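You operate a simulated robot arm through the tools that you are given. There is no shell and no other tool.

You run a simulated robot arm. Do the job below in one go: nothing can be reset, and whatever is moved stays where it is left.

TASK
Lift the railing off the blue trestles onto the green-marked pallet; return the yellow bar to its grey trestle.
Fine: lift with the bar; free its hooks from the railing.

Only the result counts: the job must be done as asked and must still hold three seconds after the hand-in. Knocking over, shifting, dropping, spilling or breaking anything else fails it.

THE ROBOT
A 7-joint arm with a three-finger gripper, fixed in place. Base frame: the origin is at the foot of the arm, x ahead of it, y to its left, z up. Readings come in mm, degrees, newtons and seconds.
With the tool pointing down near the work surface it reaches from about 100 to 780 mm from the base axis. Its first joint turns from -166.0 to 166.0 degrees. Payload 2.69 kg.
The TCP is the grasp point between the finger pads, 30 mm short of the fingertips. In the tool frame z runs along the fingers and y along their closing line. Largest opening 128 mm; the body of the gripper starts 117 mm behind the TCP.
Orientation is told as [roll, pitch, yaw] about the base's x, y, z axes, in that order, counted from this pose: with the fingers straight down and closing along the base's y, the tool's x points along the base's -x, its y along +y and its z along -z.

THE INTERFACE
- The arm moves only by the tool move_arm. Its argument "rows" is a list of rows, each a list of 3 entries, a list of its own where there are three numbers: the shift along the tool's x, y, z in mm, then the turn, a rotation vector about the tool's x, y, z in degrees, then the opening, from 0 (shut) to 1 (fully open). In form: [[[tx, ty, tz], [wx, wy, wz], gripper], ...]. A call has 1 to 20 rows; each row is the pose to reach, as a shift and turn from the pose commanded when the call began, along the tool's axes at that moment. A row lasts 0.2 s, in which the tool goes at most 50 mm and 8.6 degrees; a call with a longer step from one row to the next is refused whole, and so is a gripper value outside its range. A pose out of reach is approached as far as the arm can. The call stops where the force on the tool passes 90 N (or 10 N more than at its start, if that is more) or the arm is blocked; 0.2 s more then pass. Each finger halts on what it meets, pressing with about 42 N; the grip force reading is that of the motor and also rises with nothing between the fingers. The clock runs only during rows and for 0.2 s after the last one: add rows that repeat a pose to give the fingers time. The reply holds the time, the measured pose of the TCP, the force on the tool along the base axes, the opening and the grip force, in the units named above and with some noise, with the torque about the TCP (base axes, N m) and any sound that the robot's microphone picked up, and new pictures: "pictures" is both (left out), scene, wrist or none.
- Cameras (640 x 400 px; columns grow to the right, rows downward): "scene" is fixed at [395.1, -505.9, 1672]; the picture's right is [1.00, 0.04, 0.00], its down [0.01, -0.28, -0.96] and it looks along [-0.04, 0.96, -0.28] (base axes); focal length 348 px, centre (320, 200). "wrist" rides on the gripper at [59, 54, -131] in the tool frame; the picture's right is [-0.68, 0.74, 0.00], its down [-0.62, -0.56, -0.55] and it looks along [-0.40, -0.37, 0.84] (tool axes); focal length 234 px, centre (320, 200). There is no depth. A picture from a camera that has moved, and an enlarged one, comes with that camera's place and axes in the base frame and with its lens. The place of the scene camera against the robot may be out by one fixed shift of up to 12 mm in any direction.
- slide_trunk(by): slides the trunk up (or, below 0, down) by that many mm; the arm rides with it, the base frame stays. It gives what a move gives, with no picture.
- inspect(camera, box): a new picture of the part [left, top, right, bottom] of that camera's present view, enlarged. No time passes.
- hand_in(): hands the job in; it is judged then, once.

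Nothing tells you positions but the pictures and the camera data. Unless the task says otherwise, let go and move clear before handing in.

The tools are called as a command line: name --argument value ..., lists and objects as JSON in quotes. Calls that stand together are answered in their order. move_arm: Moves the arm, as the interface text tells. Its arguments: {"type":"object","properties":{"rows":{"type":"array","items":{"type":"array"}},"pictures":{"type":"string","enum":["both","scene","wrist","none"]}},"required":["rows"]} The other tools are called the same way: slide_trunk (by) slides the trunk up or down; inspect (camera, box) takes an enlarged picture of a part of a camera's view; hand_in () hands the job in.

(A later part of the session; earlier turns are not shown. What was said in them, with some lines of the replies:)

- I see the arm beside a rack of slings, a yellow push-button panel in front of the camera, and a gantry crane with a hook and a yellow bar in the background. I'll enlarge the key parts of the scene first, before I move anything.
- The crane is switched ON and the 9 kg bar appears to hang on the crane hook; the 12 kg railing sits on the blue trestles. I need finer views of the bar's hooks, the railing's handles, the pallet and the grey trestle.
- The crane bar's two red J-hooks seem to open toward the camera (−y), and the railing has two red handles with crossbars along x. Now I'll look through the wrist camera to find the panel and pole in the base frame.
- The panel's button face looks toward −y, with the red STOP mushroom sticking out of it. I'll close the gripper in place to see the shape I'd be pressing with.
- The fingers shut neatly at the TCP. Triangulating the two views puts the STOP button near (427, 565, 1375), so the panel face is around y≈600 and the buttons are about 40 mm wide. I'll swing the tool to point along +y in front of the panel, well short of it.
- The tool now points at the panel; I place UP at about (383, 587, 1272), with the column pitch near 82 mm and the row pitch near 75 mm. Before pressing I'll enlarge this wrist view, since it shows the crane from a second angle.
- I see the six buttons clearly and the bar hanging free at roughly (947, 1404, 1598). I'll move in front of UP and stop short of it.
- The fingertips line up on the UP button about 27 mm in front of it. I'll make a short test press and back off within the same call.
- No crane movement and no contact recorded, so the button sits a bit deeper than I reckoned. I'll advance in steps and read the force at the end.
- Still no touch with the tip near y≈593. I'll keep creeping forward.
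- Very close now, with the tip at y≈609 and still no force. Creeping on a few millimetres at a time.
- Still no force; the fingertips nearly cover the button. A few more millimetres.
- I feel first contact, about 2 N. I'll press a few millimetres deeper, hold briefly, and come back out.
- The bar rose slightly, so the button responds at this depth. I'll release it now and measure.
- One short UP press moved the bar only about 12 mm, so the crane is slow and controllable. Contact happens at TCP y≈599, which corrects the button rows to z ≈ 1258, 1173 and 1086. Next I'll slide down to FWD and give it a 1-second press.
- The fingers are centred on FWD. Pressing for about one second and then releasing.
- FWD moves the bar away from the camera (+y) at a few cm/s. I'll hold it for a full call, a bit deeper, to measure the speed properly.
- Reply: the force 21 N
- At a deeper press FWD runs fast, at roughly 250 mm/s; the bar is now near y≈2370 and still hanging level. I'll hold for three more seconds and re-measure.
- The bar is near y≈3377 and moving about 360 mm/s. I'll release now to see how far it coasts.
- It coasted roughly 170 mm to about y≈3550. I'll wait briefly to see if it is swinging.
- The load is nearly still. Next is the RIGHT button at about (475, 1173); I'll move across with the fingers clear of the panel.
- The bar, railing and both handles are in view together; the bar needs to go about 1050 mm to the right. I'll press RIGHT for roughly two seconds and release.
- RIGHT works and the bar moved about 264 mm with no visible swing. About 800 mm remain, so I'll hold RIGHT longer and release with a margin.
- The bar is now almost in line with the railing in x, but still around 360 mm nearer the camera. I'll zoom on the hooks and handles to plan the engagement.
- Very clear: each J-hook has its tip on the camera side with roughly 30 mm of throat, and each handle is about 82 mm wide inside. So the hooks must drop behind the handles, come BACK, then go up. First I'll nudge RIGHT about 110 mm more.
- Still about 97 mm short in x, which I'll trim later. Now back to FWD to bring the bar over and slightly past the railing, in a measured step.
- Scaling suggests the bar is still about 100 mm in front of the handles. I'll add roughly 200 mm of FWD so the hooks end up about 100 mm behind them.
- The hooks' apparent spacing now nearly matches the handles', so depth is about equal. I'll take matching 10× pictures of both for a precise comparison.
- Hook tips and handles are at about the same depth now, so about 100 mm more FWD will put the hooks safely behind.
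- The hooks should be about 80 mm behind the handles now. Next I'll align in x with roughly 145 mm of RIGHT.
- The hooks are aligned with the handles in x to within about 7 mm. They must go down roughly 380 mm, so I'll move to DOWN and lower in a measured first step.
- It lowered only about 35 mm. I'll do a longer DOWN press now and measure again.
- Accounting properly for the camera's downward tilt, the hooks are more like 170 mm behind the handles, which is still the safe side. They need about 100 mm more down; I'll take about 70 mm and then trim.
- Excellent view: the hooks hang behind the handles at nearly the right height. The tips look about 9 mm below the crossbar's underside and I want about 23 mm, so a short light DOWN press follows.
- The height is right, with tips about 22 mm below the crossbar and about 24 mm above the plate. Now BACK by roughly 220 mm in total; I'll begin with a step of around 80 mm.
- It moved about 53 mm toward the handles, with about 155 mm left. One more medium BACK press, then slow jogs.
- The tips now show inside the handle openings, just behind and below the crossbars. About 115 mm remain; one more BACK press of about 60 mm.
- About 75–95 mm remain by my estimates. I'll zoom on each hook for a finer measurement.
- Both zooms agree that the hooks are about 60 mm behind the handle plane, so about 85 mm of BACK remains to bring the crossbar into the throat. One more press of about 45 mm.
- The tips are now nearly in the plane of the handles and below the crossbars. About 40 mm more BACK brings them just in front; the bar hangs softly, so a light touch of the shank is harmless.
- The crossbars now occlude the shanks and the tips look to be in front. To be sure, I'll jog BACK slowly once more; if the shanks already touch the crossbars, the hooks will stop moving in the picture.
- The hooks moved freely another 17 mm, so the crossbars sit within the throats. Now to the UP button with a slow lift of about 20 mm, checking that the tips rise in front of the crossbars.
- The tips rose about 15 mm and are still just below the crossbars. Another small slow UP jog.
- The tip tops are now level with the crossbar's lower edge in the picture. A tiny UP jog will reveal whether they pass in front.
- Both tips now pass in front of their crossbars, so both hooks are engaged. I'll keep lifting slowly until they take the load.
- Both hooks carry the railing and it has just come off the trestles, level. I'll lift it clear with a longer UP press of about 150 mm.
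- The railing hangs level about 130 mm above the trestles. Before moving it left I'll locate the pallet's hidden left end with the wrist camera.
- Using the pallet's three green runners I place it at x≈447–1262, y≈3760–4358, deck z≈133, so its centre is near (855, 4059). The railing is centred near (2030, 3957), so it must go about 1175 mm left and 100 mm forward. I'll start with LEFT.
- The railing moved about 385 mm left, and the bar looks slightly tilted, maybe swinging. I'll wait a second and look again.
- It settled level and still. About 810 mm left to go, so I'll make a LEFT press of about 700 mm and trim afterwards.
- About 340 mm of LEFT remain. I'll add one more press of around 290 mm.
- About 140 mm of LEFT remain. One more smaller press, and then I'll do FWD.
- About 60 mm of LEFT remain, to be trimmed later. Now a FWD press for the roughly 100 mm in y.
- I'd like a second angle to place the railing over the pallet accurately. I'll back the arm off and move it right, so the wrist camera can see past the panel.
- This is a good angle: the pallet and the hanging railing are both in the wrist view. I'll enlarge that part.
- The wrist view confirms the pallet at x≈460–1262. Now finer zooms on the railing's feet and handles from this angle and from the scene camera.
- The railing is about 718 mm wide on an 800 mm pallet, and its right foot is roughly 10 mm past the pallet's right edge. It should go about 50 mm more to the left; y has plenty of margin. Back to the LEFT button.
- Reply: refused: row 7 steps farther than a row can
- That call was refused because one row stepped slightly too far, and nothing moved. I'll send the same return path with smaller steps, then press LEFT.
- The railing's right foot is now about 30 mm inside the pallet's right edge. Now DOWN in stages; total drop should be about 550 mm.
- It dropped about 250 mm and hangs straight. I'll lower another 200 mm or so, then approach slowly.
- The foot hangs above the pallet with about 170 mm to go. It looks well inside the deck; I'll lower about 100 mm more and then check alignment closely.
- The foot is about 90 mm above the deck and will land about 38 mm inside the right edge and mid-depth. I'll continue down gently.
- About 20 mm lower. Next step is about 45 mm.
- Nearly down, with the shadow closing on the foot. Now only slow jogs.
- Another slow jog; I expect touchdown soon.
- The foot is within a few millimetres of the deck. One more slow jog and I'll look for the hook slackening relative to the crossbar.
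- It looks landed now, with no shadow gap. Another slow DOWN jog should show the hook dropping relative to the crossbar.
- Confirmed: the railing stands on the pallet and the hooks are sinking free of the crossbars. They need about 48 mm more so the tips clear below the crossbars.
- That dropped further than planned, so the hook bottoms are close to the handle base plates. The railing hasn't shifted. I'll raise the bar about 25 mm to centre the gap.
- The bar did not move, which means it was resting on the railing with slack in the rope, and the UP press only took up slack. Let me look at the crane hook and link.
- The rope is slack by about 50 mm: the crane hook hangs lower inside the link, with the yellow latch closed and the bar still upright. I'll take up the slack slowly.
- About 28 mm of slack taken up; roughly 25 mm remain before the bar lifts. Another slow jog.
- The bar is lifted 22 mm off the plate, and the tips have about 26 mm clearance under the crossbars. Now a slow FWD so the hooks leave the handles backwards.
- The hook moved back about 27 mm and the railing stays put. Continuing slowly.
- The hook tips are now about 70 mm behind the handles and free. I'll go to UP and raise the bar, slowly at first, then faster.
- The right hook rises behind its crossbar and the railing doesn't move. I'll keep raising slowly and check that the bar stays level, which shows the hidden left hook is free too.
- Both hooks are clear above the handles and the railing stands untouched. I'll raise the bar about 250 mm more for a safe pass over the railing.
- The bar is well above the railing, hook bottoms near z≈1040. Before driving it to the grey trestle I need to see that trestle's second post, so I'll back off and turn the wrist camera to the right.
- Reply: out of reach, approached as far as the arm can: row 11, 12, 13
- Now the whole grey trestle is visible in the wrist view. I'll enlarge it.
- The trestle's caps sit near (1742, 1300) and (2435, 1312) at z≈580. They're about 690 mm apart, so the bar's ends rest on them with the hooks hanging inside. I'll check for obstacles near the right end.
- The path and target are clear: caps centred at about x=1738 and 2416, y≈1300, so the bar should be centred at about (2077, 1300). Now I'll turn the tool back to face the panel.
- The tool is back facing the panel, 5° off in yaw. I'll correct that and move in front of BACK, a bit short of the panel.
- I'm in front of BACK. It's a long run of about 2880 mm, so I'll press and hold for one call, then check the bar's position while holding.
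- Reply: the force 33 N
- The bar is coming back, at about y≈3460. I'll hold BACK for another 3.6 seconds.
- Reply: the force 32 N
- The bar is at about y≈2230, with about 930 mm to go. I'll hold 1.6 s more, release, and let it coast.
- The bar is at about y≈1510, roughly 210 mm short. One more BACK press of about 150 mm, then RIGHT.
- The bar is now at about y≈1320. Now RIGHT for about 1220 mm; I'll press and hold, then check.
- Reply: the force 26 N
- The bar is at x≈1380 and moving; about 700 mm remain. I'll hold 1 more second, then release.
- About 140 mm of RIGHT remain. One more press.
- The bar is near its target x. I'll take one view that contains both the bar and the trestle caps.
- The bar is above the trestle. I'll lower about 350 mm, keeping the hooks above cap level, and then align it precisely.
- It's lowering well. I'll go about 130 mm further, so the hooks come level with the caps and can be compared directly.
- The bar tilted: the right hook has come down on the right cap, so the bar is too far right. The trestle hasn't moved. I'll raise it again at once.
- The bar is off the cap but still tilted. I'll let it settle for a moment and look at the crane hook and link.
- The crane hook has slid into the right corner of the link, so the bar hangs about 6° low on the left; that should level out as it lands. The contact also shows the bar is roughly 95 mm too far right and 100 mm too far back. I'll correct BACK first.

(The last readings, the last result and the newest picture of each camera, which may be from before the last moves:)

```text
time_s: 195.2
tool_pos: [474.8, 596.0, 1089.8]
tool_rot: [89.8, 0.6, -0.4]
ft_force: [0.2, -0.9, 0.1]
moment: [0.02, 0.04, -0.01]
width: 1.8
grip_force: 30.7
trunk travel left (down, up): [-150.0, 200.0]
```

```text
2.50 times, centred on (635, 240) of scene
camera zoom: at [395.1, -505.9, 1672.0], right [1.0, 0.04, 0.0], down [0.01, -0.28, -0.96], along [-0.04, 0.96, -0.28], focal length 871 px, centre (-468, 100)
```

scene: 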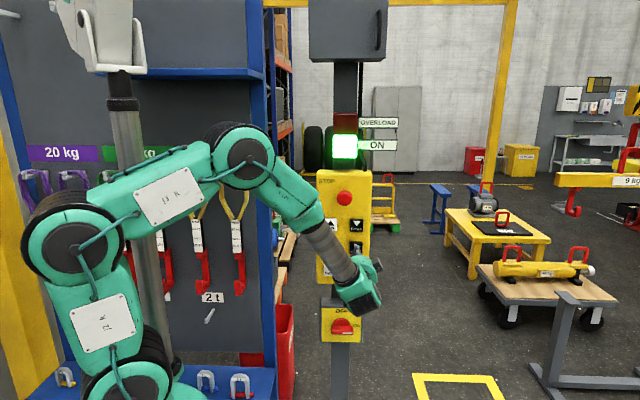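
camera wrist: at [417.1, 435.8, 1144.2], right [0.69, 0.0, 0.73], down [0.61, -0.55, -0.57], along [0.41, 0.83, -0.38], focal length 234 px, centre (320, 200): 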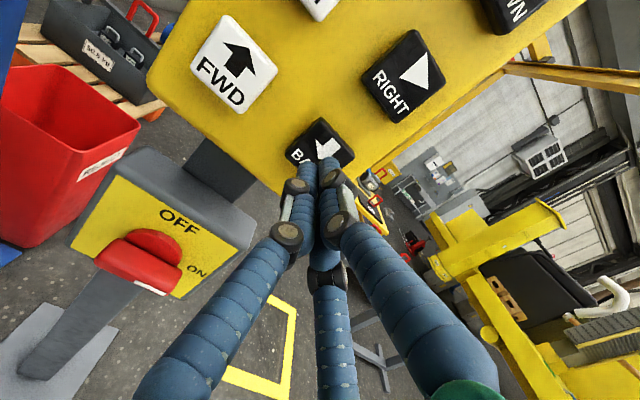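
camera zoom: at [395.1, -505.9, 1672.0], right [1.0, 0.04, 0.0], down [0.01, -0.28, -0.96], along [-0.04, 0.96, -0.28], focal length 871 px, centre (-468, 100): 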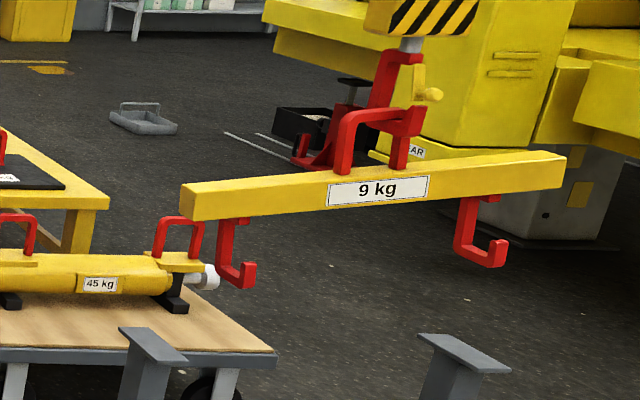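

It moved back about 50 mm. The remaining offset depends on the scale, so I'll take a second view with the wrist camera to triangulate the bar against the caps.

move_arm --rows '[[[0, 0, -40], [0, 0, 0], 0], [[0, 20, -80], [0, 0, 0], 0], [[0, 45, -120], [0, 0, 0], 0], [[-5, 70, -150], [0, -6.1, 0], 0], [[-10, 95, -170], [0, -12.2, 0], 0], [[-15, 120, -190], [0, -18.3, 0], 0], [[-20, 145, -210], [0, -24.4, 0], 0], [[-28, 170, -230], [0, -30.5, 0], 0], [[-36, 195, -245], [0, -36.6, 0], 0], [[-44, 220, -260], [0, -42.7, 0], 0], [[-50, 235, -270], [0, -48.8, 0], 0], [[-55, 250, -280], [0, -55, 0], 0], [[-55, 250, -280], [0, -55, 0], 0]]' --pictures "both"

inspect --camera "wrist" --box '[200, 20, 340, 180]'

```text
time_s: 198.2
tool_pos: [546.1, 322.9, 1157.5]
tool_rot: [72.2, 2.0, -54.9]
ft_force: [1.6, 2.2, -0.7]
moment: [0.03, 0.0, 0.06]
width: 2.0
grip_force: 30.5
out of reach, approached as far as the arm can: row 12
trunk travel left (down, up): [-150.0, 200.0]
stopped in row 13: the arm was blocked; the commanded pose is now the measured one
camera wrist: at [427.4, 306.0, 1250.4], right [0.59, -0.44, 0.68], down [-0.22, -0.89, -0.39], along [0.78, 0.08, -0.62], focal length 234 px, centre (320, 200)
```

scene: 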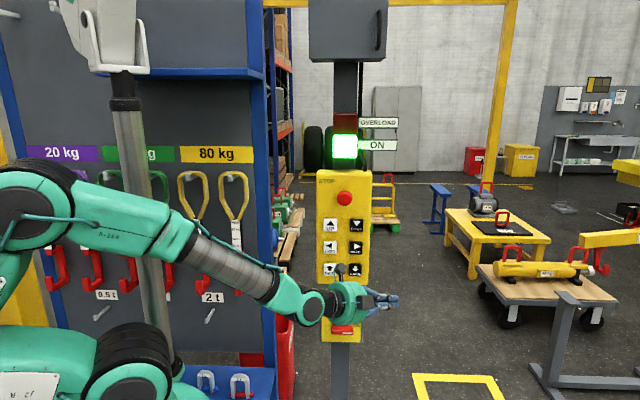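
wrist: 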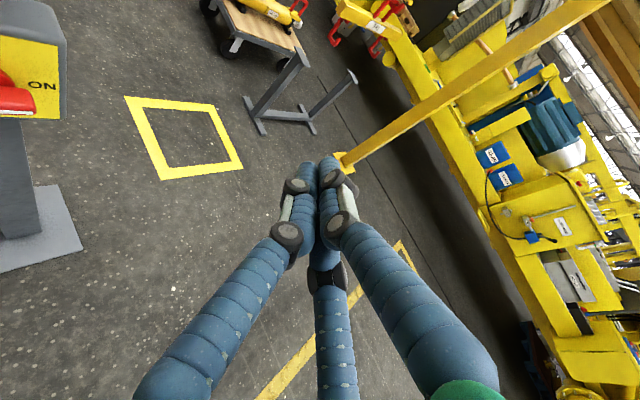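

```text
2.50 times, centred on (270, 100) of wrist
camera zoom: at [427.4, 306.0, 1250.4], right [0.59, -0.44, 0.68], down [-0.22, -0.89, -0.39], along [0.78, 0.08, -0.62], focal length 585 px, centre (445, 450)
```

zoom: 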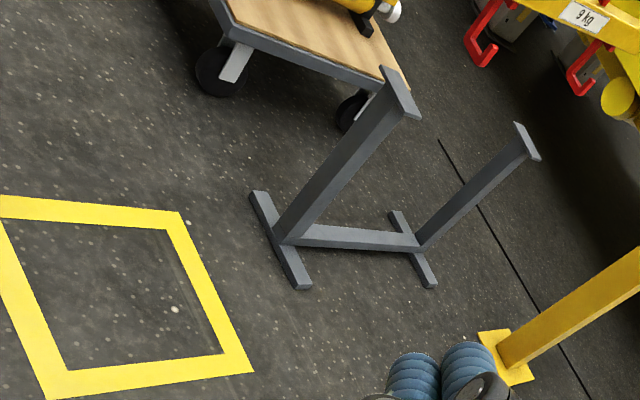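

The arm hit a joint limit partway, without touching anything, but this view shows the bar and both caps. I'll zoom in on it.

inspect --camera "wrist" --box '[280, 0, 424, 90]'

inspect --camera "scene" --box '[639, 185, 640, 315]'

```text
4.44 times, centred on (352, 45) of wrist
camera zoom: at [427.4, 306.0, 1250.4], right [0.59, -0.44, 0.68], down [-0.22, -0.89, -0.39], along [0.78, 0.08, -0.62], focal length 1041 px, centre (178, 889)
```

zoom: 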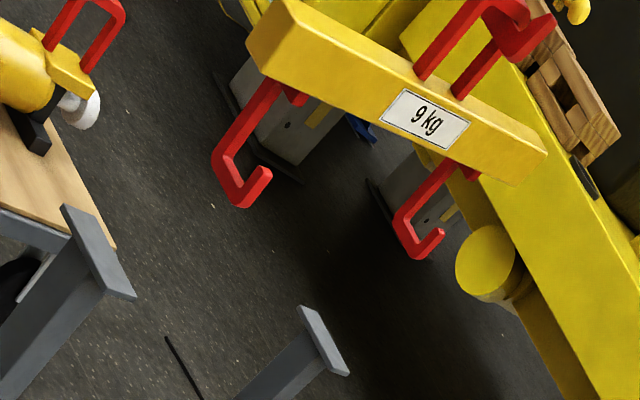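

```text
3.08 times, centred on (640, 250) of scene
camera zoom: at [395.1, -505.9, 1672.0], right [1.0, 0.04, 0.0], down [0.01, -0.28, -0.96], along [-0.04, 0.96, -0.28], focal length 1072 px, centre (-663, 46)
```

zoom: 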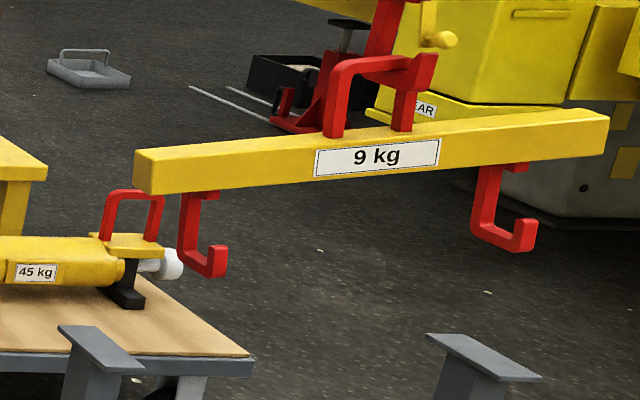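

Triangulating both views puts the caps at about (1733, 1298) and (2411, 1293). The bar is centred near x≈2130, y≈1315, so it should go about 70 mm LEFT and about 20 mm BACK. First I'll bring the arm back to the panel.

move_arm --rows '[[[16, -3, 1.5], [0, 6.5, -2.1], 0], [[32, -6, 3], [0, 13, -4.2], 0], [[48, -9, 4.5], [0, 19.5, -6.3], 0], [[64, -12, 6], [0, 26, -8.4], 0], [[80, -15, 7], [0, 32.5, -10.4], 0], [[96, -18, 8.5], [0, 39, -12.5], 0], [[112, -21, 10], [0, 45.5, -14.6], 0], [[128, -24.7, 11.5], [0, 52, -16.7], 0], [[128, -24.7, 11.5], [0, 52, -16.7], 0]]' --pictures "wrist"

```text
time_s: 200.2
tool_pos: [472.7, 430.8, 1138.9]
tool_rot: [74.0, 0.9, -0.3]
ft_force: [1.2, -0.1, -0.7]
moment: [0.04, 0.0, 0.04]
width: 2.2
grip_force: 31.3
trunk travel left (down, up): [-150.0, 200.0]
camera wrist: at [417.0, 318.6, 1226.4], right [0.69, 0.2, 0.7], down [0.61, -0.69, -0.4], along [0.4, 0.7, -0.59], focal length 234 px, centre (320, 200)
```

wrist: 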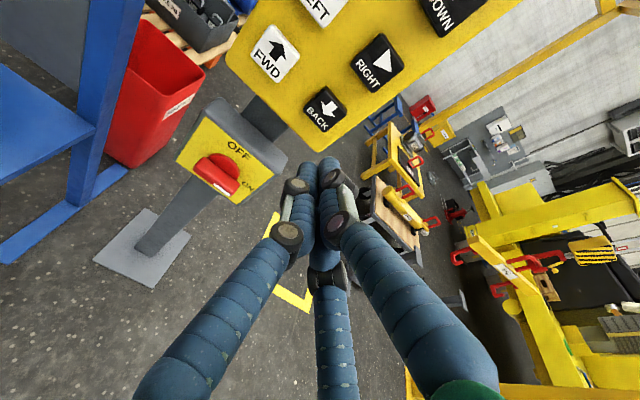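

Yaw is restored. Now I'll level the tool and go in front of BACK again.

move_arm --rows '[[[0, -2, 20], [-5.5, 0, 0], 0], [[-1, -4, 50], [-11, 0, 0], 0], [[-1.5, -6, 80], [-16, 0, 0], 0], [[-2, -9, 115], [-16, 0, 0], 0], [[-2.3, -10.4, 148.6], [-16, 0, 0], 0], [[-2.3, -10.4, 148.6], [-16, 0, 0], 0]]' --pictures "wrist"

inspect --camera "wrist" --box '[240, 100, 400, 220]'

```text
time_s: 201.6
tool_pos: [475.7, 569.6, 1090.1]
tool_rot: [90.0, 0.9, -0.5]
ft_force: [0.6, -0.4, -1.1]
moment: [0.02, -0.03, 0.01]
width: 2.2
grip_force: 31.8
trunk travel left (down, up): [-150.0, 200.0]
camera wrist: at [418.5, 438.7, 1143.6], right [0.69, -0.01, 0.73], down [0.6, -0.55, -0.58], along [0.4, 0.83, -0.38], focal length 234 px, centre (320, 200)
```

wrist: 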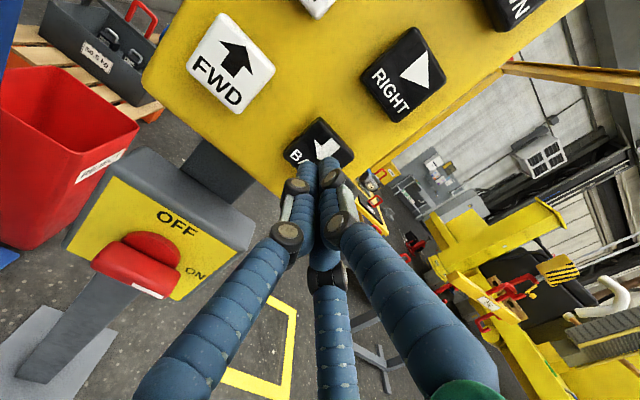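

```text
3.33 times, centred on (320, 160) of wrist
camera zoom: at [418.5, 438.7, 1143.6], right [0.69, -0.01, 0.73], down [0.6, -0.55, -0.58], along [0.4, 0.83, -0.38], focal length 781 px, centre (320, 333)
```

zoom: 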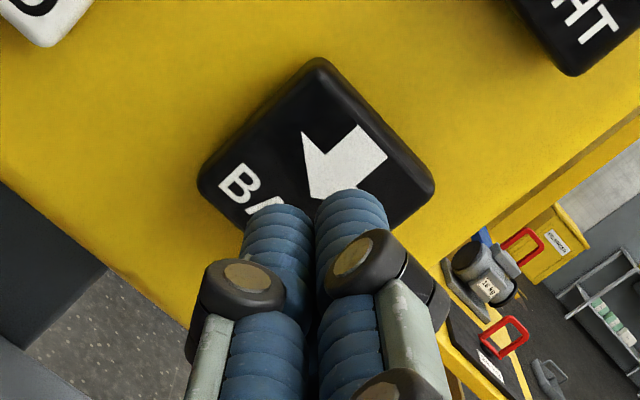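

I'm in front of BACK. A short light press for about 20 mm.

move_arm --rows '[[[0, 0, 23], [0, 0, 0], 0], [[0, 0, 30], [0, 0, 0], 0], [[0, 0, 33], [0, 0, 0], 0], [[0, 0, 33], [0, 0, 0], 0], [[0, 0, 33], [0, 0, 0], 0], [[0, 0, 33], [0, 0, 0], 0], [[0, 0, 23], [0, 0, 0], 0], [[0, 0, 23], [0, 0, 0], 0], [[0, 0, 23], [0, 0, 0], 0], [[0, 0, 23], [0, 0, 0], 0]]' --pictures "none"

inspect --camera "scene" --box '[639, 185, 640, 315]'

```text
time_s: 203.8
tool_pos: [476.0, 593.8, 1089.9]
tool_rot: [90.0, 0.9, -0.5]
ft_force: [1.2, -1.0, 0.7]
moment: [0.05, 0.0, 0.02]
width: 2.1
grip_force: 31.4
trunk travel left (down, up): [-150.0, 200.0]
```

```text
3.08 times, centred on (640, 250) of scene
camera zoom: at [395.1, -505.9, 1672.0], right [1.0, 0.04, 0.0], down [0.01, -0.28, -0.96], along [-0.04, 0.96, -0.28], focal length 1072 px, centre (-663, 46)
```

zoom: 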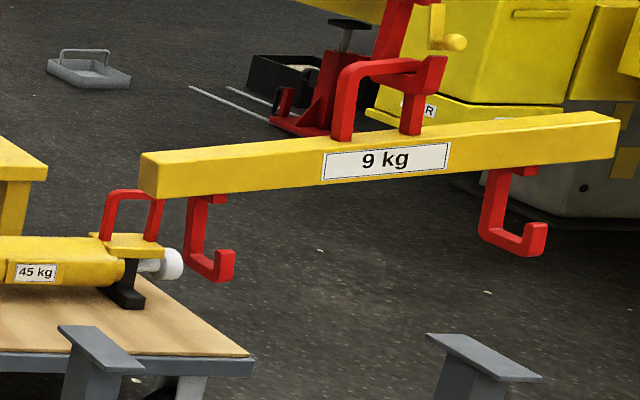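

That gave about 15 mm, so y is about right. Now LEFT about 70 mm.

move_arm --rows '[[[0, 0, -16], [0, 0, 0], 0], [[30, 28, -16], [0, 0, 0], 0], [[60, 56, -16], [0, 0, 0], 0], [[88, 84, -16], [0, 0, 0], 0], [[88, 84, 0], [0, 0, 0], 0], [[88, 84, 7], [0, 0, 0], 0], [[88, 84, 10], [0, 0, 0], 0], [[88, 84, 15], [0, 0, 0], 0], [[88, 84, 15], [0, 0, 0], 0], [[88, 84, 15], [0, 0, 0], 0], [[88, 84, 15], [0, 0, 0], 0], [[88, 84, 15], [0, 0, 0], 0], [[88, 84, 0], [0, 0, 0], 0], [[88, 84, 0], [0, 0, 0], 0], [[88, 84, 0], [0, 0, 0], 0], [[88, 84, 0], [0, 0, 0], 0], [[88, 84, 0], [0, 0, 0], 0]]' --pictures "none"

inspect --camera "scene" --box '[639, 185, 640, 315]'

```text
time_s: 207.4
tool_pos: [388.8, 593.2, 1175.2]
tool_rot: [90.1, 0.9, -0.4]
ft_force: [-0.7, 0.5, -0.2]
moment: [0.01, 0.0, -0.02]
width: 2.1
grip_force: 31.5
trunk travel left (down, up): [-150.0, 200.0]
```

```text
3.08 times, centred on (640, 250) of scene
camera zoom: at [395.1, -505.9, 1672.0], right [1.0, 0.04, 0.0], down [0.01, -0.28, -0.96], along [-0.04, 0.96, -0.28], focal length 1072 px, centre (-663, 46)
```

zoom: 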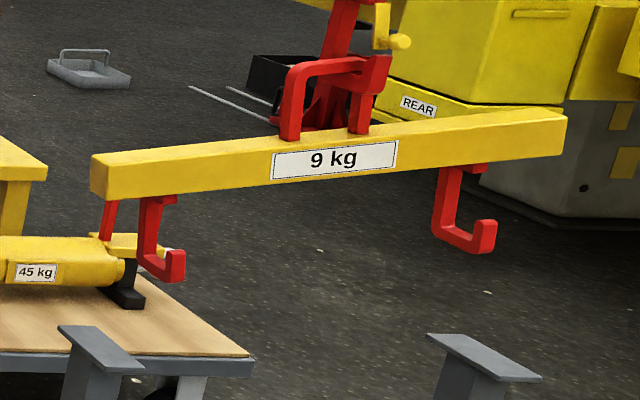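

It moved 88 mm, a little more than wanted; the bar is now centred near x≈2042. I'll nudge RIGHT about 20 mm to sit near the ideal 2060.

move_arm --rows '[[[0, 0, -16], [0, 0, 0], 0], [[-44, 0, -16], [0, 0, 0], 0], [[-88, 0, -16], [0, 0, 0], 0], [[-88, 0, 0], [0, 0, 0], 0], [[-88, 0, 7], [0, 0, 0], 0], [[-88, 0, 10], [0, 0, 0], 0], [[-88, 0, 10], [0, 0, 0], 0], [[-88, 0, 10], [0, 0, 0], 0], [[-88, 0, 10], [0, 0, 0], 0], [[-88, 0, 0], [0, 0, 0], 0], [[-88, 0, 0], [0, 0, 0], 0], [[-88, 0, 0], [0, 0, 0], 0], [[-88, 0, 0], [0, 0, 0], 0]]' --pictures "none"

inspect --camera "scene" --box '[639, 185, 640, 315]'

```text
time_s: 210.2
tool_pos: [477.8, 593.8, 1171.4]
tool_rot: [90.0, 1.0, -0.3]
ft_force: [-0.7, 0.1, -0.4]
moment: [-0.01, -0.01, -0.03]
width: 2.3
grip_force: 31.4
trunk travel left (down, up): [-150.0, 200.0]
```

```text
3.08 times, centred on (640, 250) of scene
camera zoom: at [395.1, -505.9, 1672.0], right [1.0, 0.04, 0.0], down [0.01, -0.28, -0.96], along [-0.04, 0.96, -0.28], focal length 1072 px, centre (-663, 46)
```

zoom: 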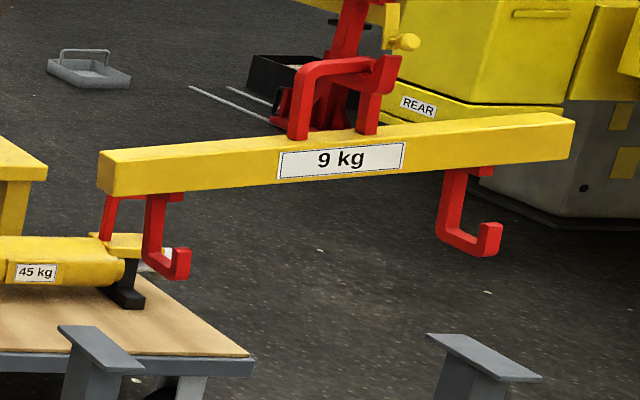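

Bar centre is about x≈2053. Now DOWN in steps; first about 120 mm, then check the hooks against the posts.

move_arm --rows '[[[0, 0, -16], [0, 0, 0], 0], [[1, 43, -16], [0, 0, 0], 0], [[2, 86, -16], [0, 0, 0], 0], [[2, 86, 0], [0, 0, 0], 0], [[2, 86, 7], [0, 0, 0], 0], [[2, 86, 10], [0, 0, 0], 0], [[2, 86, 15], [0, 0, 0], 0], [[2, 86, 15], [0, 0, 0], 0], [[2, 86, 15], [0, 0, 0], 0], [[2, 86, 15], [0, 0, 0], 0], [[2, 86, 15], [0, 0, 0], 0], [[2, 86, 0], [0, 0, 0], 0], [[2, 86, 0], [0, 0, 0], 0], [[2, 86, 0], [0, 0, 0], 0]]' --pictures "none"

inspect --camera "scene" --box '[639, 205, 640, 335]'

```text
time_s: 213.2
tool_pos: [477.3, 591.9, 1258.2]
tool_rot: [89.9, 0.8, -0.5]
ft_force: [0.0, 0.0, -0.2]
moment: [0.02, -0.01, 0.01]
width: 2.2
grip_force: 31.3
trunk travel left (down, up): [-150.0, 200.0]
```

```text
3.08 times, centred on (640, 270) of scene
camera zoom: at [395.1, -505.9, 1672.0], right [1.0, 0.04, 0.0], down [0.01, -0.28, -0.96], along [-0.04, 0.96, -0.28], focal length 1072 px, centre (-663, -15)
```

zoom: 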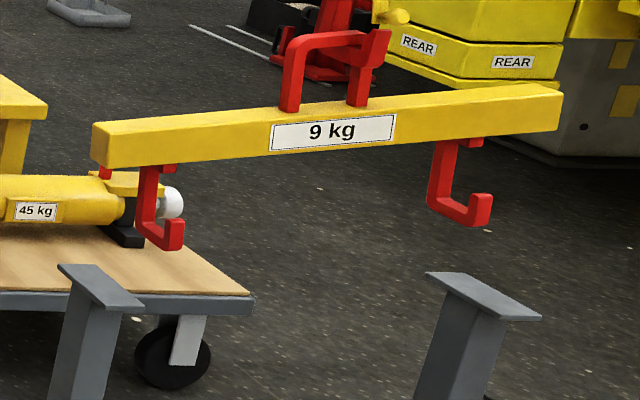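

The hooks look clear of the posts so far. I'll lower another 60 mm or so and check again.

move_arm --rows '[[[0, 0, 7], [0, 0, 0], 0], [[0, 0, 10], [0, 0, 0], 0], [[0, 0, 15], [0, 0, 0], 0], [[0, 0, 15], [0, 0, 0], 0], [[0, 0, 15], [0, 0, 0], 0], [[0, 0, 15], [0, 0, 0], 0], [[0, 0, 15], [0, 0, 0], 0], [[0, 0, 0], [0, 0, 0], 0], [[0, 0, 0], [0, 0, 0], 0], [[0, 0, 0], [0, 0, 0], 0]]' --pictures "none"

inspect --camera "scene" --box '[639, 205, 640, 335]'

```text
time_s: 215.4
tool_pos: [475.1, 593.7, 1258.0]
tool_rot: [90.0, 0.9, -0.4]
ft_force: [0.7, 0.7, -0.1]
moment: [0.02, -0.02, 0.0]
width: 2.0
grip_force: 31.3
trunk travel left (down, up): [-150.0, 200.0]
```

```text
3.08 times, centred on (640, 270) of scene
camera zoom: at [395.1, -505.9, 1672.0], right [1.0, 0.04, 0.0], down [0.01, -0.28, -0.96], along [-0.04, 0.96, -0.28], focal length 1072 px, centre (-663, -15)
```

zoom: 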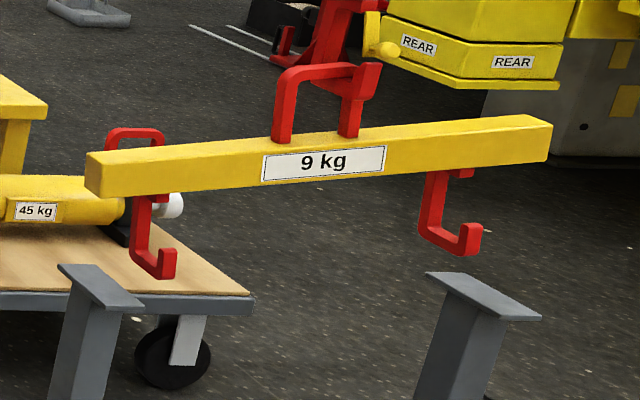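

Still clear on both sides. Continuing down by the same amount.

move_arm --rows '[[[0, 0, 7], [0, 0, 0], 0], [[0, 0, 10], [0, 0, 0], 0], [[0, 0, 15], [0, 0, 0], 0], [[0, 0, 15], [0, 0, 0], 0], [[0, 0, 15], [0, 0, 0], 0], [[0, 0, 15], [0, 0, 0], 0], [[0, 0, 15], [0, 0, 0], 0], [[0, 0, 0], [0, 0, 0], 0], [[0, 0, 0], [0, 0, 0], 0], [[0, 0, 0], [0, 0, 0], 0]]' --pictures "none"

inspect --camera "scene" --box '[639, 215, 640, 345]'

```text
time_s: 217.6
tool_pos: [477.6, 593.6, 1258.5]
tool_rot: [90.0, 0.8, -0.4]
ft_force: [-0.8, 0.2, 0.4]
moment: [0.02, 0.01, 0.0]
width: 2.0
grip_force: 31.3
trunk travel left (down, up): [-150.0, 200.0]
```

```text
3.08 times, centred on (640, 280) of scene
camera zoom: at [395.1, -505.9, 1672.0], right [1.0, 0.04, 0.0], down [0.01, -0.28, -0.96], along [-0.04, 0.96, -0.28], focal length 1072 px, centre (-663, -46)
```

zoom: 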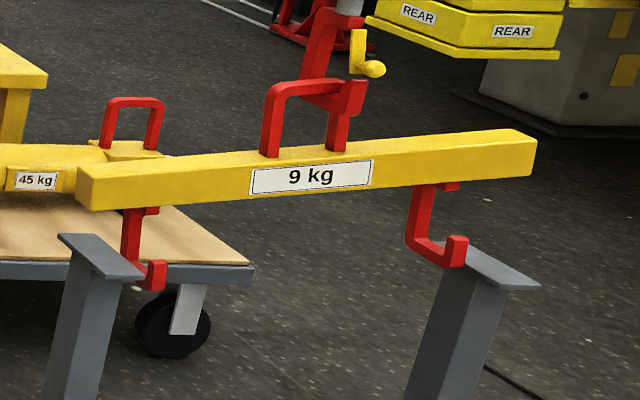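

The right hook passes just inside the right cap, with about 25 mm clearance by my estimate. I'll lower slowly here.

move_arm --rows '[[[0, 0, 7], [0, 0, 0], 0], [[0, 0, 10], [0, 0, 0], 0], [[0, 0, 10], [0, 0, 0], 0], [[0, 0, 10], [0, 0, 0], 0], [[0, 0, 10], [0, 0, 0], 0], [[0, 0, 10], [0, 0, 0], 0], [[0, 0, 0], [0, 0, 0], 0], [[0, 0, 0], [0, 0, 0], 0], [[0, 0, 0], [0, 0, 0], 0]]' --pictures "none"

inspect --camera "scene" --box '[639, 215, 640, 345]'

```text
time_s: 219.6
tool_pos: [477.6, 590.8, 1258.3]
tool_rot: [89.9, 0.8, -0.5]
ft_force: [0.0, -0.1, -0.3]
moment: [-0.02, -0.02, 0.02]
width: 2.1
grip_force: 31.1
trunk travel left (down, up): [-150.0, 200.0]
```

```text
3.08 times, centred on (640, 280) of scene
camera zoom: at [395.1, -505.9, 1672.0], right [1.0, 0.04, 0.0], down [0.01, -0.28, -0.96], along [-0.04, 0.96, -0.28], focal length 1072 px, centre (-663, -46)
```

zoom: 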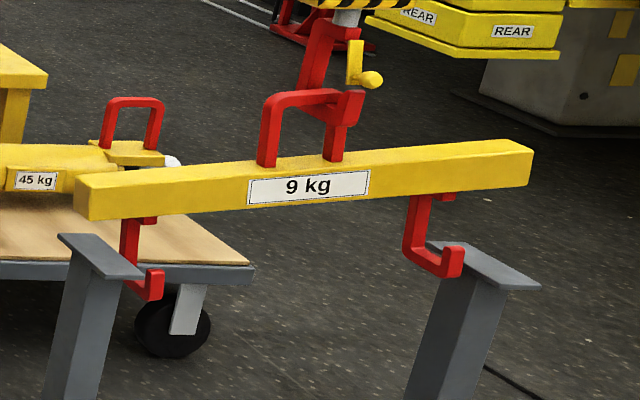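

The tilt is unchanged, so nothing is touching. Continuing down.

move_arm --rows '[[[0, 0, 7], [0, 0, 0], 0], [[0, 0, 10], [0, 0, 0], 0], [[0, 0, 10], [0, 0, 0], 0], [[0, 0, 10], [0, 0, 0], 0], [[0, 0, 10], [0, 0, 0], 0], [[0, 0, 10], [0, 0, 0], 0], [[0, 0, 10], [0, 0, 0], 0], [[0, 0, 10], [0, 0, 0], 0], [[0, 0, 0], [0, 0, 0], 0], [[0, 0, 0], [0, 0, 0], 0], [[0, 0, 0], [0, 0, 0], 0]]' --pictures "none"

inspect --camera "scene" --box '[639, 225, 640, 355]'

```text
time_s: 222.0
tool_pos: [477.5, 592.4, 1258.5]
tool_rot: [90.0, 0.9, -0.5]
ft_force: [-0.3, -0.3, 0.3]
moment: [-0.04, -0.01, 0.0]
width: 2.1
grip_force: 31.1
trunk travel left (down, up): [-150.0, 200.0]
```

```text
3.08 times, centred on (640, 290) of scene
camera zoom: at [395.1, -505.9, 1672.0], right [1.0, 0.04, 0.0], down [0.01, -0.28, -0.96], along [-0.04, 0.96, -0.28], focal length 1072 px, centre (-663, -77)
```

zoom: 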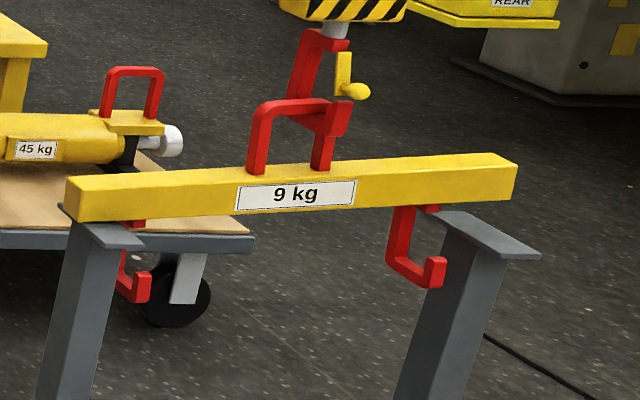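

The left end is landing on the left cap and the bar is starting to level; both hooks hang inside the posts. I'll keep lowering slowly until the right end lands.

move_arm --rows '[[[0, 0, 7], [0, 0, 0], 0], [[0, 0, 10], [0, 0, 0], 0], [[0, 0, 10], [0, 0, 0], 0], [[0, 0, 10], [0, 0, 0], 0], [[0, 0, 10], [0, 0, 0], 0], [[0, 0, 10], [0, 0, 0], 0], [[0, 0, 0], [0, 0, 0], 0], [[0, 0, 0], [0, 0, 0], 0], [[0, 0, 0], [0, 0, 0], 0]]' --pictures "none"

inspect --camera "scene" --box '[639, 225, 640, 355]'

```text
time_s: 224.0
tool_pos: [476.1, 592.9, 1258.7]
tool_rot: [89.9, 0.9, -0.4]
ft_force: [1.7, 0.4, 0.1]
moment: [0.02, -0.03, 0.0]
width: 2.2
grip_force: 32.2
trunk travel left (down, up): [-150.0, 200.0]
```

```text
3.08 times, centred on (640, 290) of scene
camera zoom: at [395.1, -505.9, 1672.0], right [1.0, 0.04, 0.0], down [0.01, -0.28, -0.96], along [-0.04, 0.96, -0.28], focal length 1072 px, centre (-663, -77)
```

zoom: 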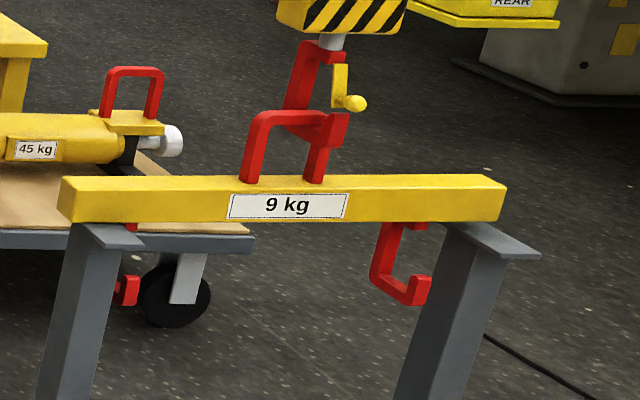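

The bar is level across both caps. I'll lower a touch more to see whether the crane hook goes slack in the link while the bar stays put.

move_arm --rows '[[[0, 0, 7], [0, 0, 0], 0], [[0, 0, 10], [0, 0, 0], 0], [[0, 0, 10], [0, 0, 0], 0], [[0, 0, 10], [0, 0, 0], 0], [[0, 0, 0], [0, 0, 0], 0], [[0, 0, 0], [0, 0, 0], 0]]' --pictures "none"

inspect --camera "scene" --box '[639, 225, 640, 355]'

inspect --camera "scene" --box '[630, 235, 640, 285]'

```text
time_s: 225.4
tool_pos: [476.0, 593.3, 1259.1]
tool_rot: [90.0, 1.0, -0.4]
ft_force: [0.6, -0.3, -0.1]
moment: [-0.01, -0.01, -0.03]
width: 2.3
grip_force: 31.9
trunk travel left (down, up): [-150.0, 200.0]
```

```text
3.08 times, centred on (640, 290) of scene
camera zoom: at [395.1, -505.9, 1672.0], right [1.0, 0.04, 0.0], down [0.01, -0.28, -0.96], along [-0.04, 0.96, -0.28], focal length 1072 px, centre (-663, -77)
```

zoom: 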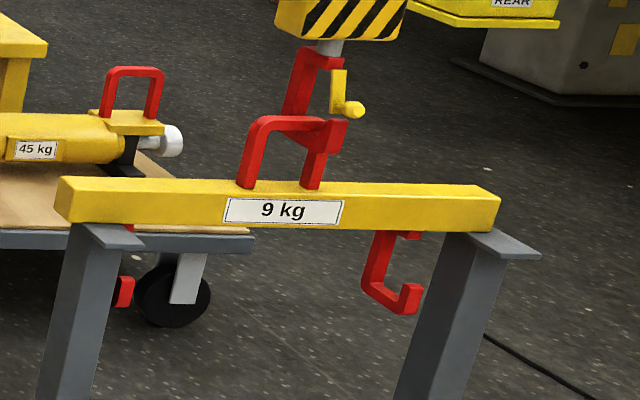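

```text
8.00 times, centred on (635, 260) of scene
camera zoom: at [395.1, -505.9, 1672.0], right [1.0, 0.04, 0.0], down [0.01, -0.28, -0.96], along [-0.04, 0.96, -0.28], focal length 2786 px, centre (-2200, -280)
```

zoom: 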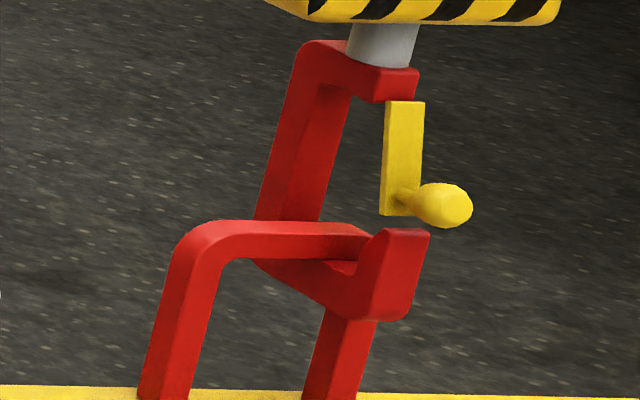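

The right end dropped a bit more and the bar now looks level. I'll zoom in on both caps to see the contact.

inspect --camera "scene" --box '[639, 285, 640, 325]'

inspect --camera "scene" --box '[545, 270, 609, 320]'

inspect --camera "scene" --box '[600, 240, 640, 340]'

```text
10.00 times, centred on (640, 305) of scene
camera zoom: at [395.1, -505.9, 1672.0], right [1.0, 0.04, 0.0], down [0.01, -0.28, -0.96], along [-0.04, 0.96, -0.28], focal length 3483 px, centre (-2875, -850)
```

zoom: 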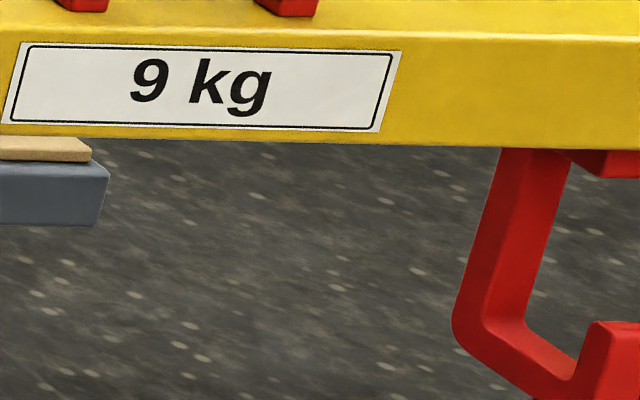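

```text
8.00 times, centred on (577, 295) of scene
camera zoom: at [395.1, -505.9, 1672.0], right [1.0, 0.04, 0.0], down [0.01, -0.28, -0.96], along [-0.04, 0.96, -0.28], focal length 2786 px, centre (-1736, -560)
```

zoom: 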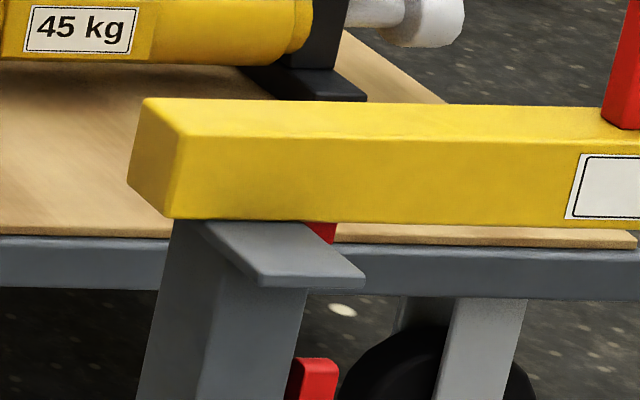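

```text
4.00 times, centred on (620, 290) of scene
camera zoom: at [395.1, -505.9, 1672.0], right [1.0, 0.04, 0.0], down [0.01, -0.28, -0.96], along [-0.04, 0.96, -0.28], focal length 1393 px, centre (-880, -160)
```

zoom: 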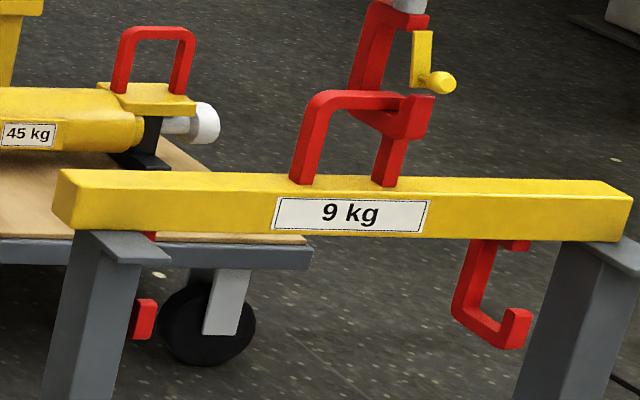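

Both ends now rest on the caps: the bar spans x≈1679–2436 at z≈582 with y≈1302–1346, well within them. I'll lower slightly more so the rope is slack and the trestle carries the bar.

move_arm --rows '[[[0, 0, 7], [0, 0, 0], 0], [[0, 0, 10], [0, 0, 0], 0], [[0, 0, 10], [0, 0, 0], 0], [[0, 0, 10], [0, 0, 0], 0], [[0, 0, 0], [0, 0, 0], 0], [[0, 0, 0], [0, 0, 0], 0]]' --pictures "none"

inspect --camera "scene" --box '[600, 240, 640, 340]'

inspect --camera "scene" --box '[630, 235, 640, 285]'

inspect --camera "scene" --box '[545, 270, 609, 320]'

```text
time_s: 226.8
tool_pos: [475.5, 592.1, 1258.6]
tool_rot: [90.0, 0.8, -0.4]
ft_force: [0.3, -0.4, 0.7]
moment: [0.03, 0.0, -0.01]
width: 2.4
grip_force: 31.6
trunk travel left (down, up): [-150.0, 200.0]
```

```text
4.00 times, centred on (620, 290) of scene
camera zoom: at [395.1, -505.9, 1672.0], right [1.0, 0.04, 0.0], down [0.01, -0.28, -0.96], along [-0.04, 0.96, -0.28], focal length 1393 px, centre (-880, -160)
```

zoom: 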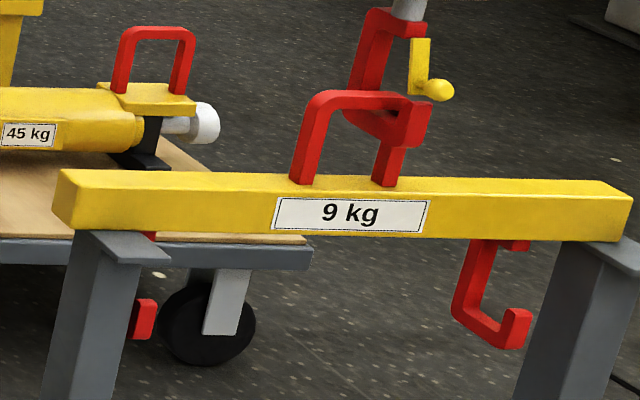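

```text
8.00 times, centred on (635, 260) of scene
camera zoom: at [395.1, -505.9, 1672.0], right [1.0, 0.04, 0.0], down [0.01, -0.28, -0.96], along [-0.04, 0.96, -0.28], focal length 2786 px, centre (-2200, -280)
```

zoom: 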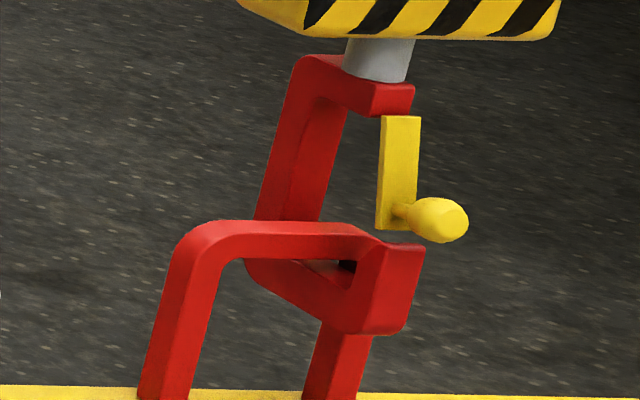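

```text
8.00 times, centred on (577, 295) of scene
camera zoom: at [395.1, -505.9, 1672.0], right [1.0, 0.04, 0.0], down [0.01, -0.28, -0.96], along [-0.04, 0.96, -0.28], focal length 2786 px, centre (-1736, -560)
```

zoom: 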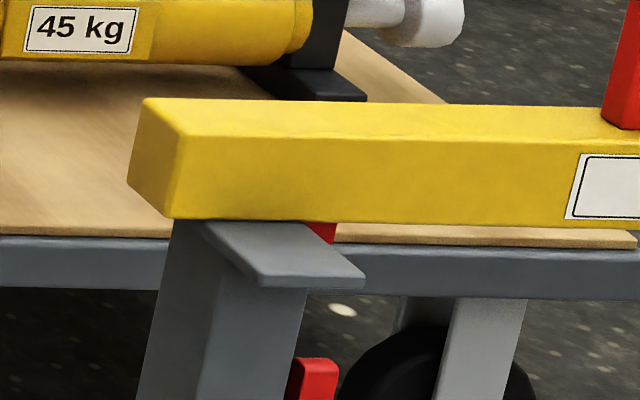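

The bar stayed put while the crane hook went slack in the link, so the trestle carries the bar. I'll check the right cap, the railing on the pallet and the surroundings before finishing.

inspect --camera "scene" --box '[639, 240, 640, 340]'

inspect --camera "scene" --box '[366, 165, 430, 240]'

inspect --camera "scene" --box '[420, 170, 560, 290]'

```text
4.00 times, centred on (640, 290) of scene
camera zoom: at [395.1, -505.9, 1672.0], right [1.0, 0.04, 0.0], down [0.01, -0.28, -0.96], along [-0.04, 0.96, -0.28], focal length 1393 px, centre (-958, -160)
```

zoom: 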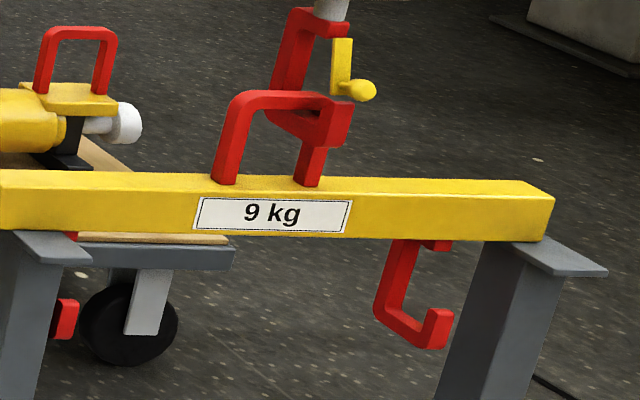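

```text
5.33 times, centred on (398, 202) of scene
camera zoom: at [395.1, -505.9, 1672.0], right [1.0, 0.04, 0.0], down [0.01, -0.28, -0.96], along [-0.04, 0.96, -0.28], focal length 1858 px, centre (-96, 187)
```

zoom: 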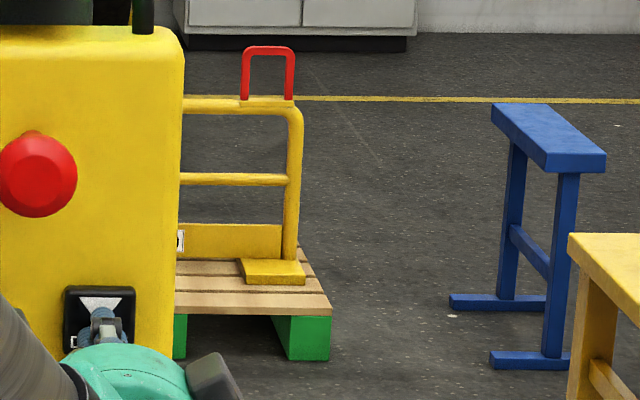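

```text
3.33 times, centred on (490, 230) of scene
camera zoom: at [395.1, -505.9, 1672.0], right [1.0, 0.04, 0.0], down [0.01, -0.28, -0.96], along [-0.04, 0.96, -0.28], focal length 1161 px, centre (-247, 100)
```

zoom: 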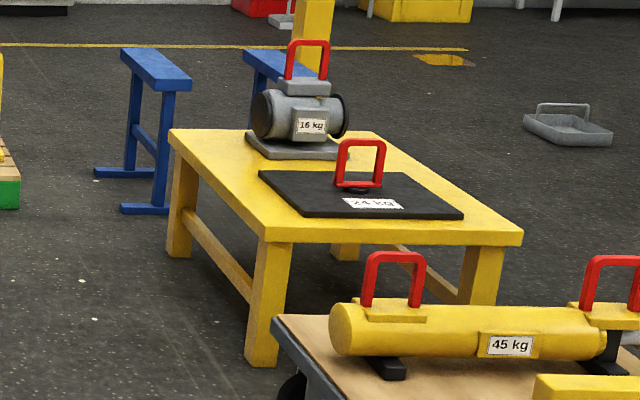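

Everything looks right: the bar sits on both caps, the railing stands on the pallet, and the other objects are untouched. I'll back the arm clear of the panel to the right-hand viewpoint and check the railing's hidden left foot from there.

move_arm --rows '[[[0, 0, -30], [0, 0, 0], 0], [[0, 0, -70], [0, 0, 0], 0], [[-30, 0, -100], [0, 0, 0], 0], [[-70, 0, -110], [0, 0, 0], 0], [[-110, 0, -113], [0, 0, 0], 0], [[-150, -5, -113], [0, 0, 0], 0], [[-190, -10, -113], [0, 0, 0], 0], [[-190, -10, -113], [0, 0, 0], 0]]' --pictures "both"

inspect --camera "wrist" --box '[230, 70, 330, 150]'

```text
time_s: 228.6
tool_pos: [666.9, 474.6, 1246.0]
tool_rot: [90.0, 0.9, -0.4]
ft_force: [1.2, -1.0, -0.2]
moment: [0.08, -0.01, 0.06]
width: 1.9
grip_force: 31.4
trunk travel left (down, up): [-150.0, 200.0]
camera wrist: at [609.7, 344.1, 1299.7], right [0.69, -0.01, 0.73], down [0.6, -0.55, -0.58], along [0.4, 0.83, -0.38], focal length 234 px, centre (320, 200)
```

scene: 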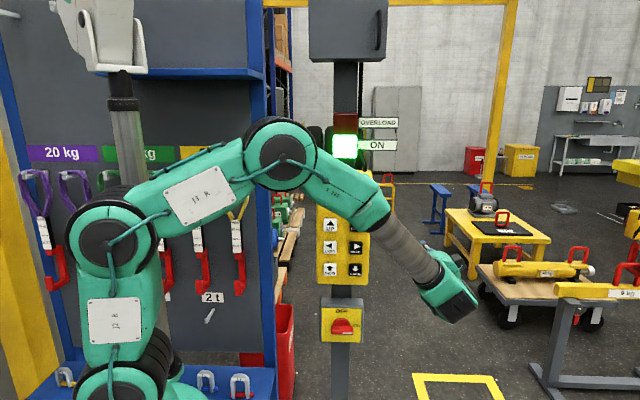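
wrist: 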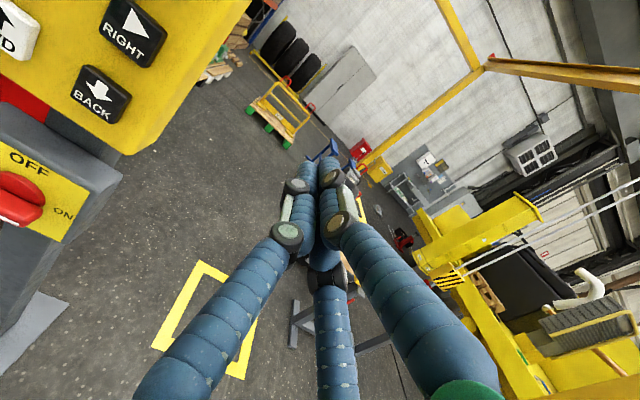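

```text
5.00 times, centred on (280, 110) of wrist
camera zoom: at [609.7, 344.1, 1299.7], right [0.69, -0.01, 0.73], down [0.6, -0.55, -0.58], along [0.4, 0.83, -0.38], focal length 1171 px, centre (520, 650)
```

zoom: 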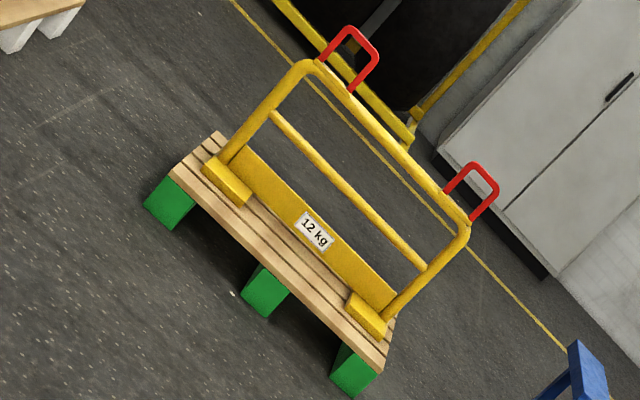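

The railing stands with both feet on the green-marked pallet and its handles free of the hooks. The yellow bar rests on both caps of its grey trestle, and the arm is clear of the panel. I'm handing in the job.

hand_in

```text
The job is handed in.
```

The railing is on the green-marked pallet and the yellow bar is back on its grey trestle. I've handed the job in, and the result of the check hasn't come back.

- **Railing:** both feet stand on the pallet deck, well inside its edges. The bar's hooks are free of both handles.
- **Bar:** it rests level on both trestle caps, with its hooks hanging inside the posts. It is about 15 mm left of centre. The crane hook is still in the bar's link, but the rope is slack, so the trestle carries the weight.
- **Contacts on the way:**
    - I lowered the bar too far while unhooking, and it rested briefly on the railing. The railing did not shift.
    - On the first try at the grey trestle, the right hook came down on the right cap and tilted the bar. I raised it, moved it over and set it down again; the trestle did not move.
- **Surroundings:** the blue trestles, table, motor and trolley look untouched in the final views. The arm is clear of the button panel.
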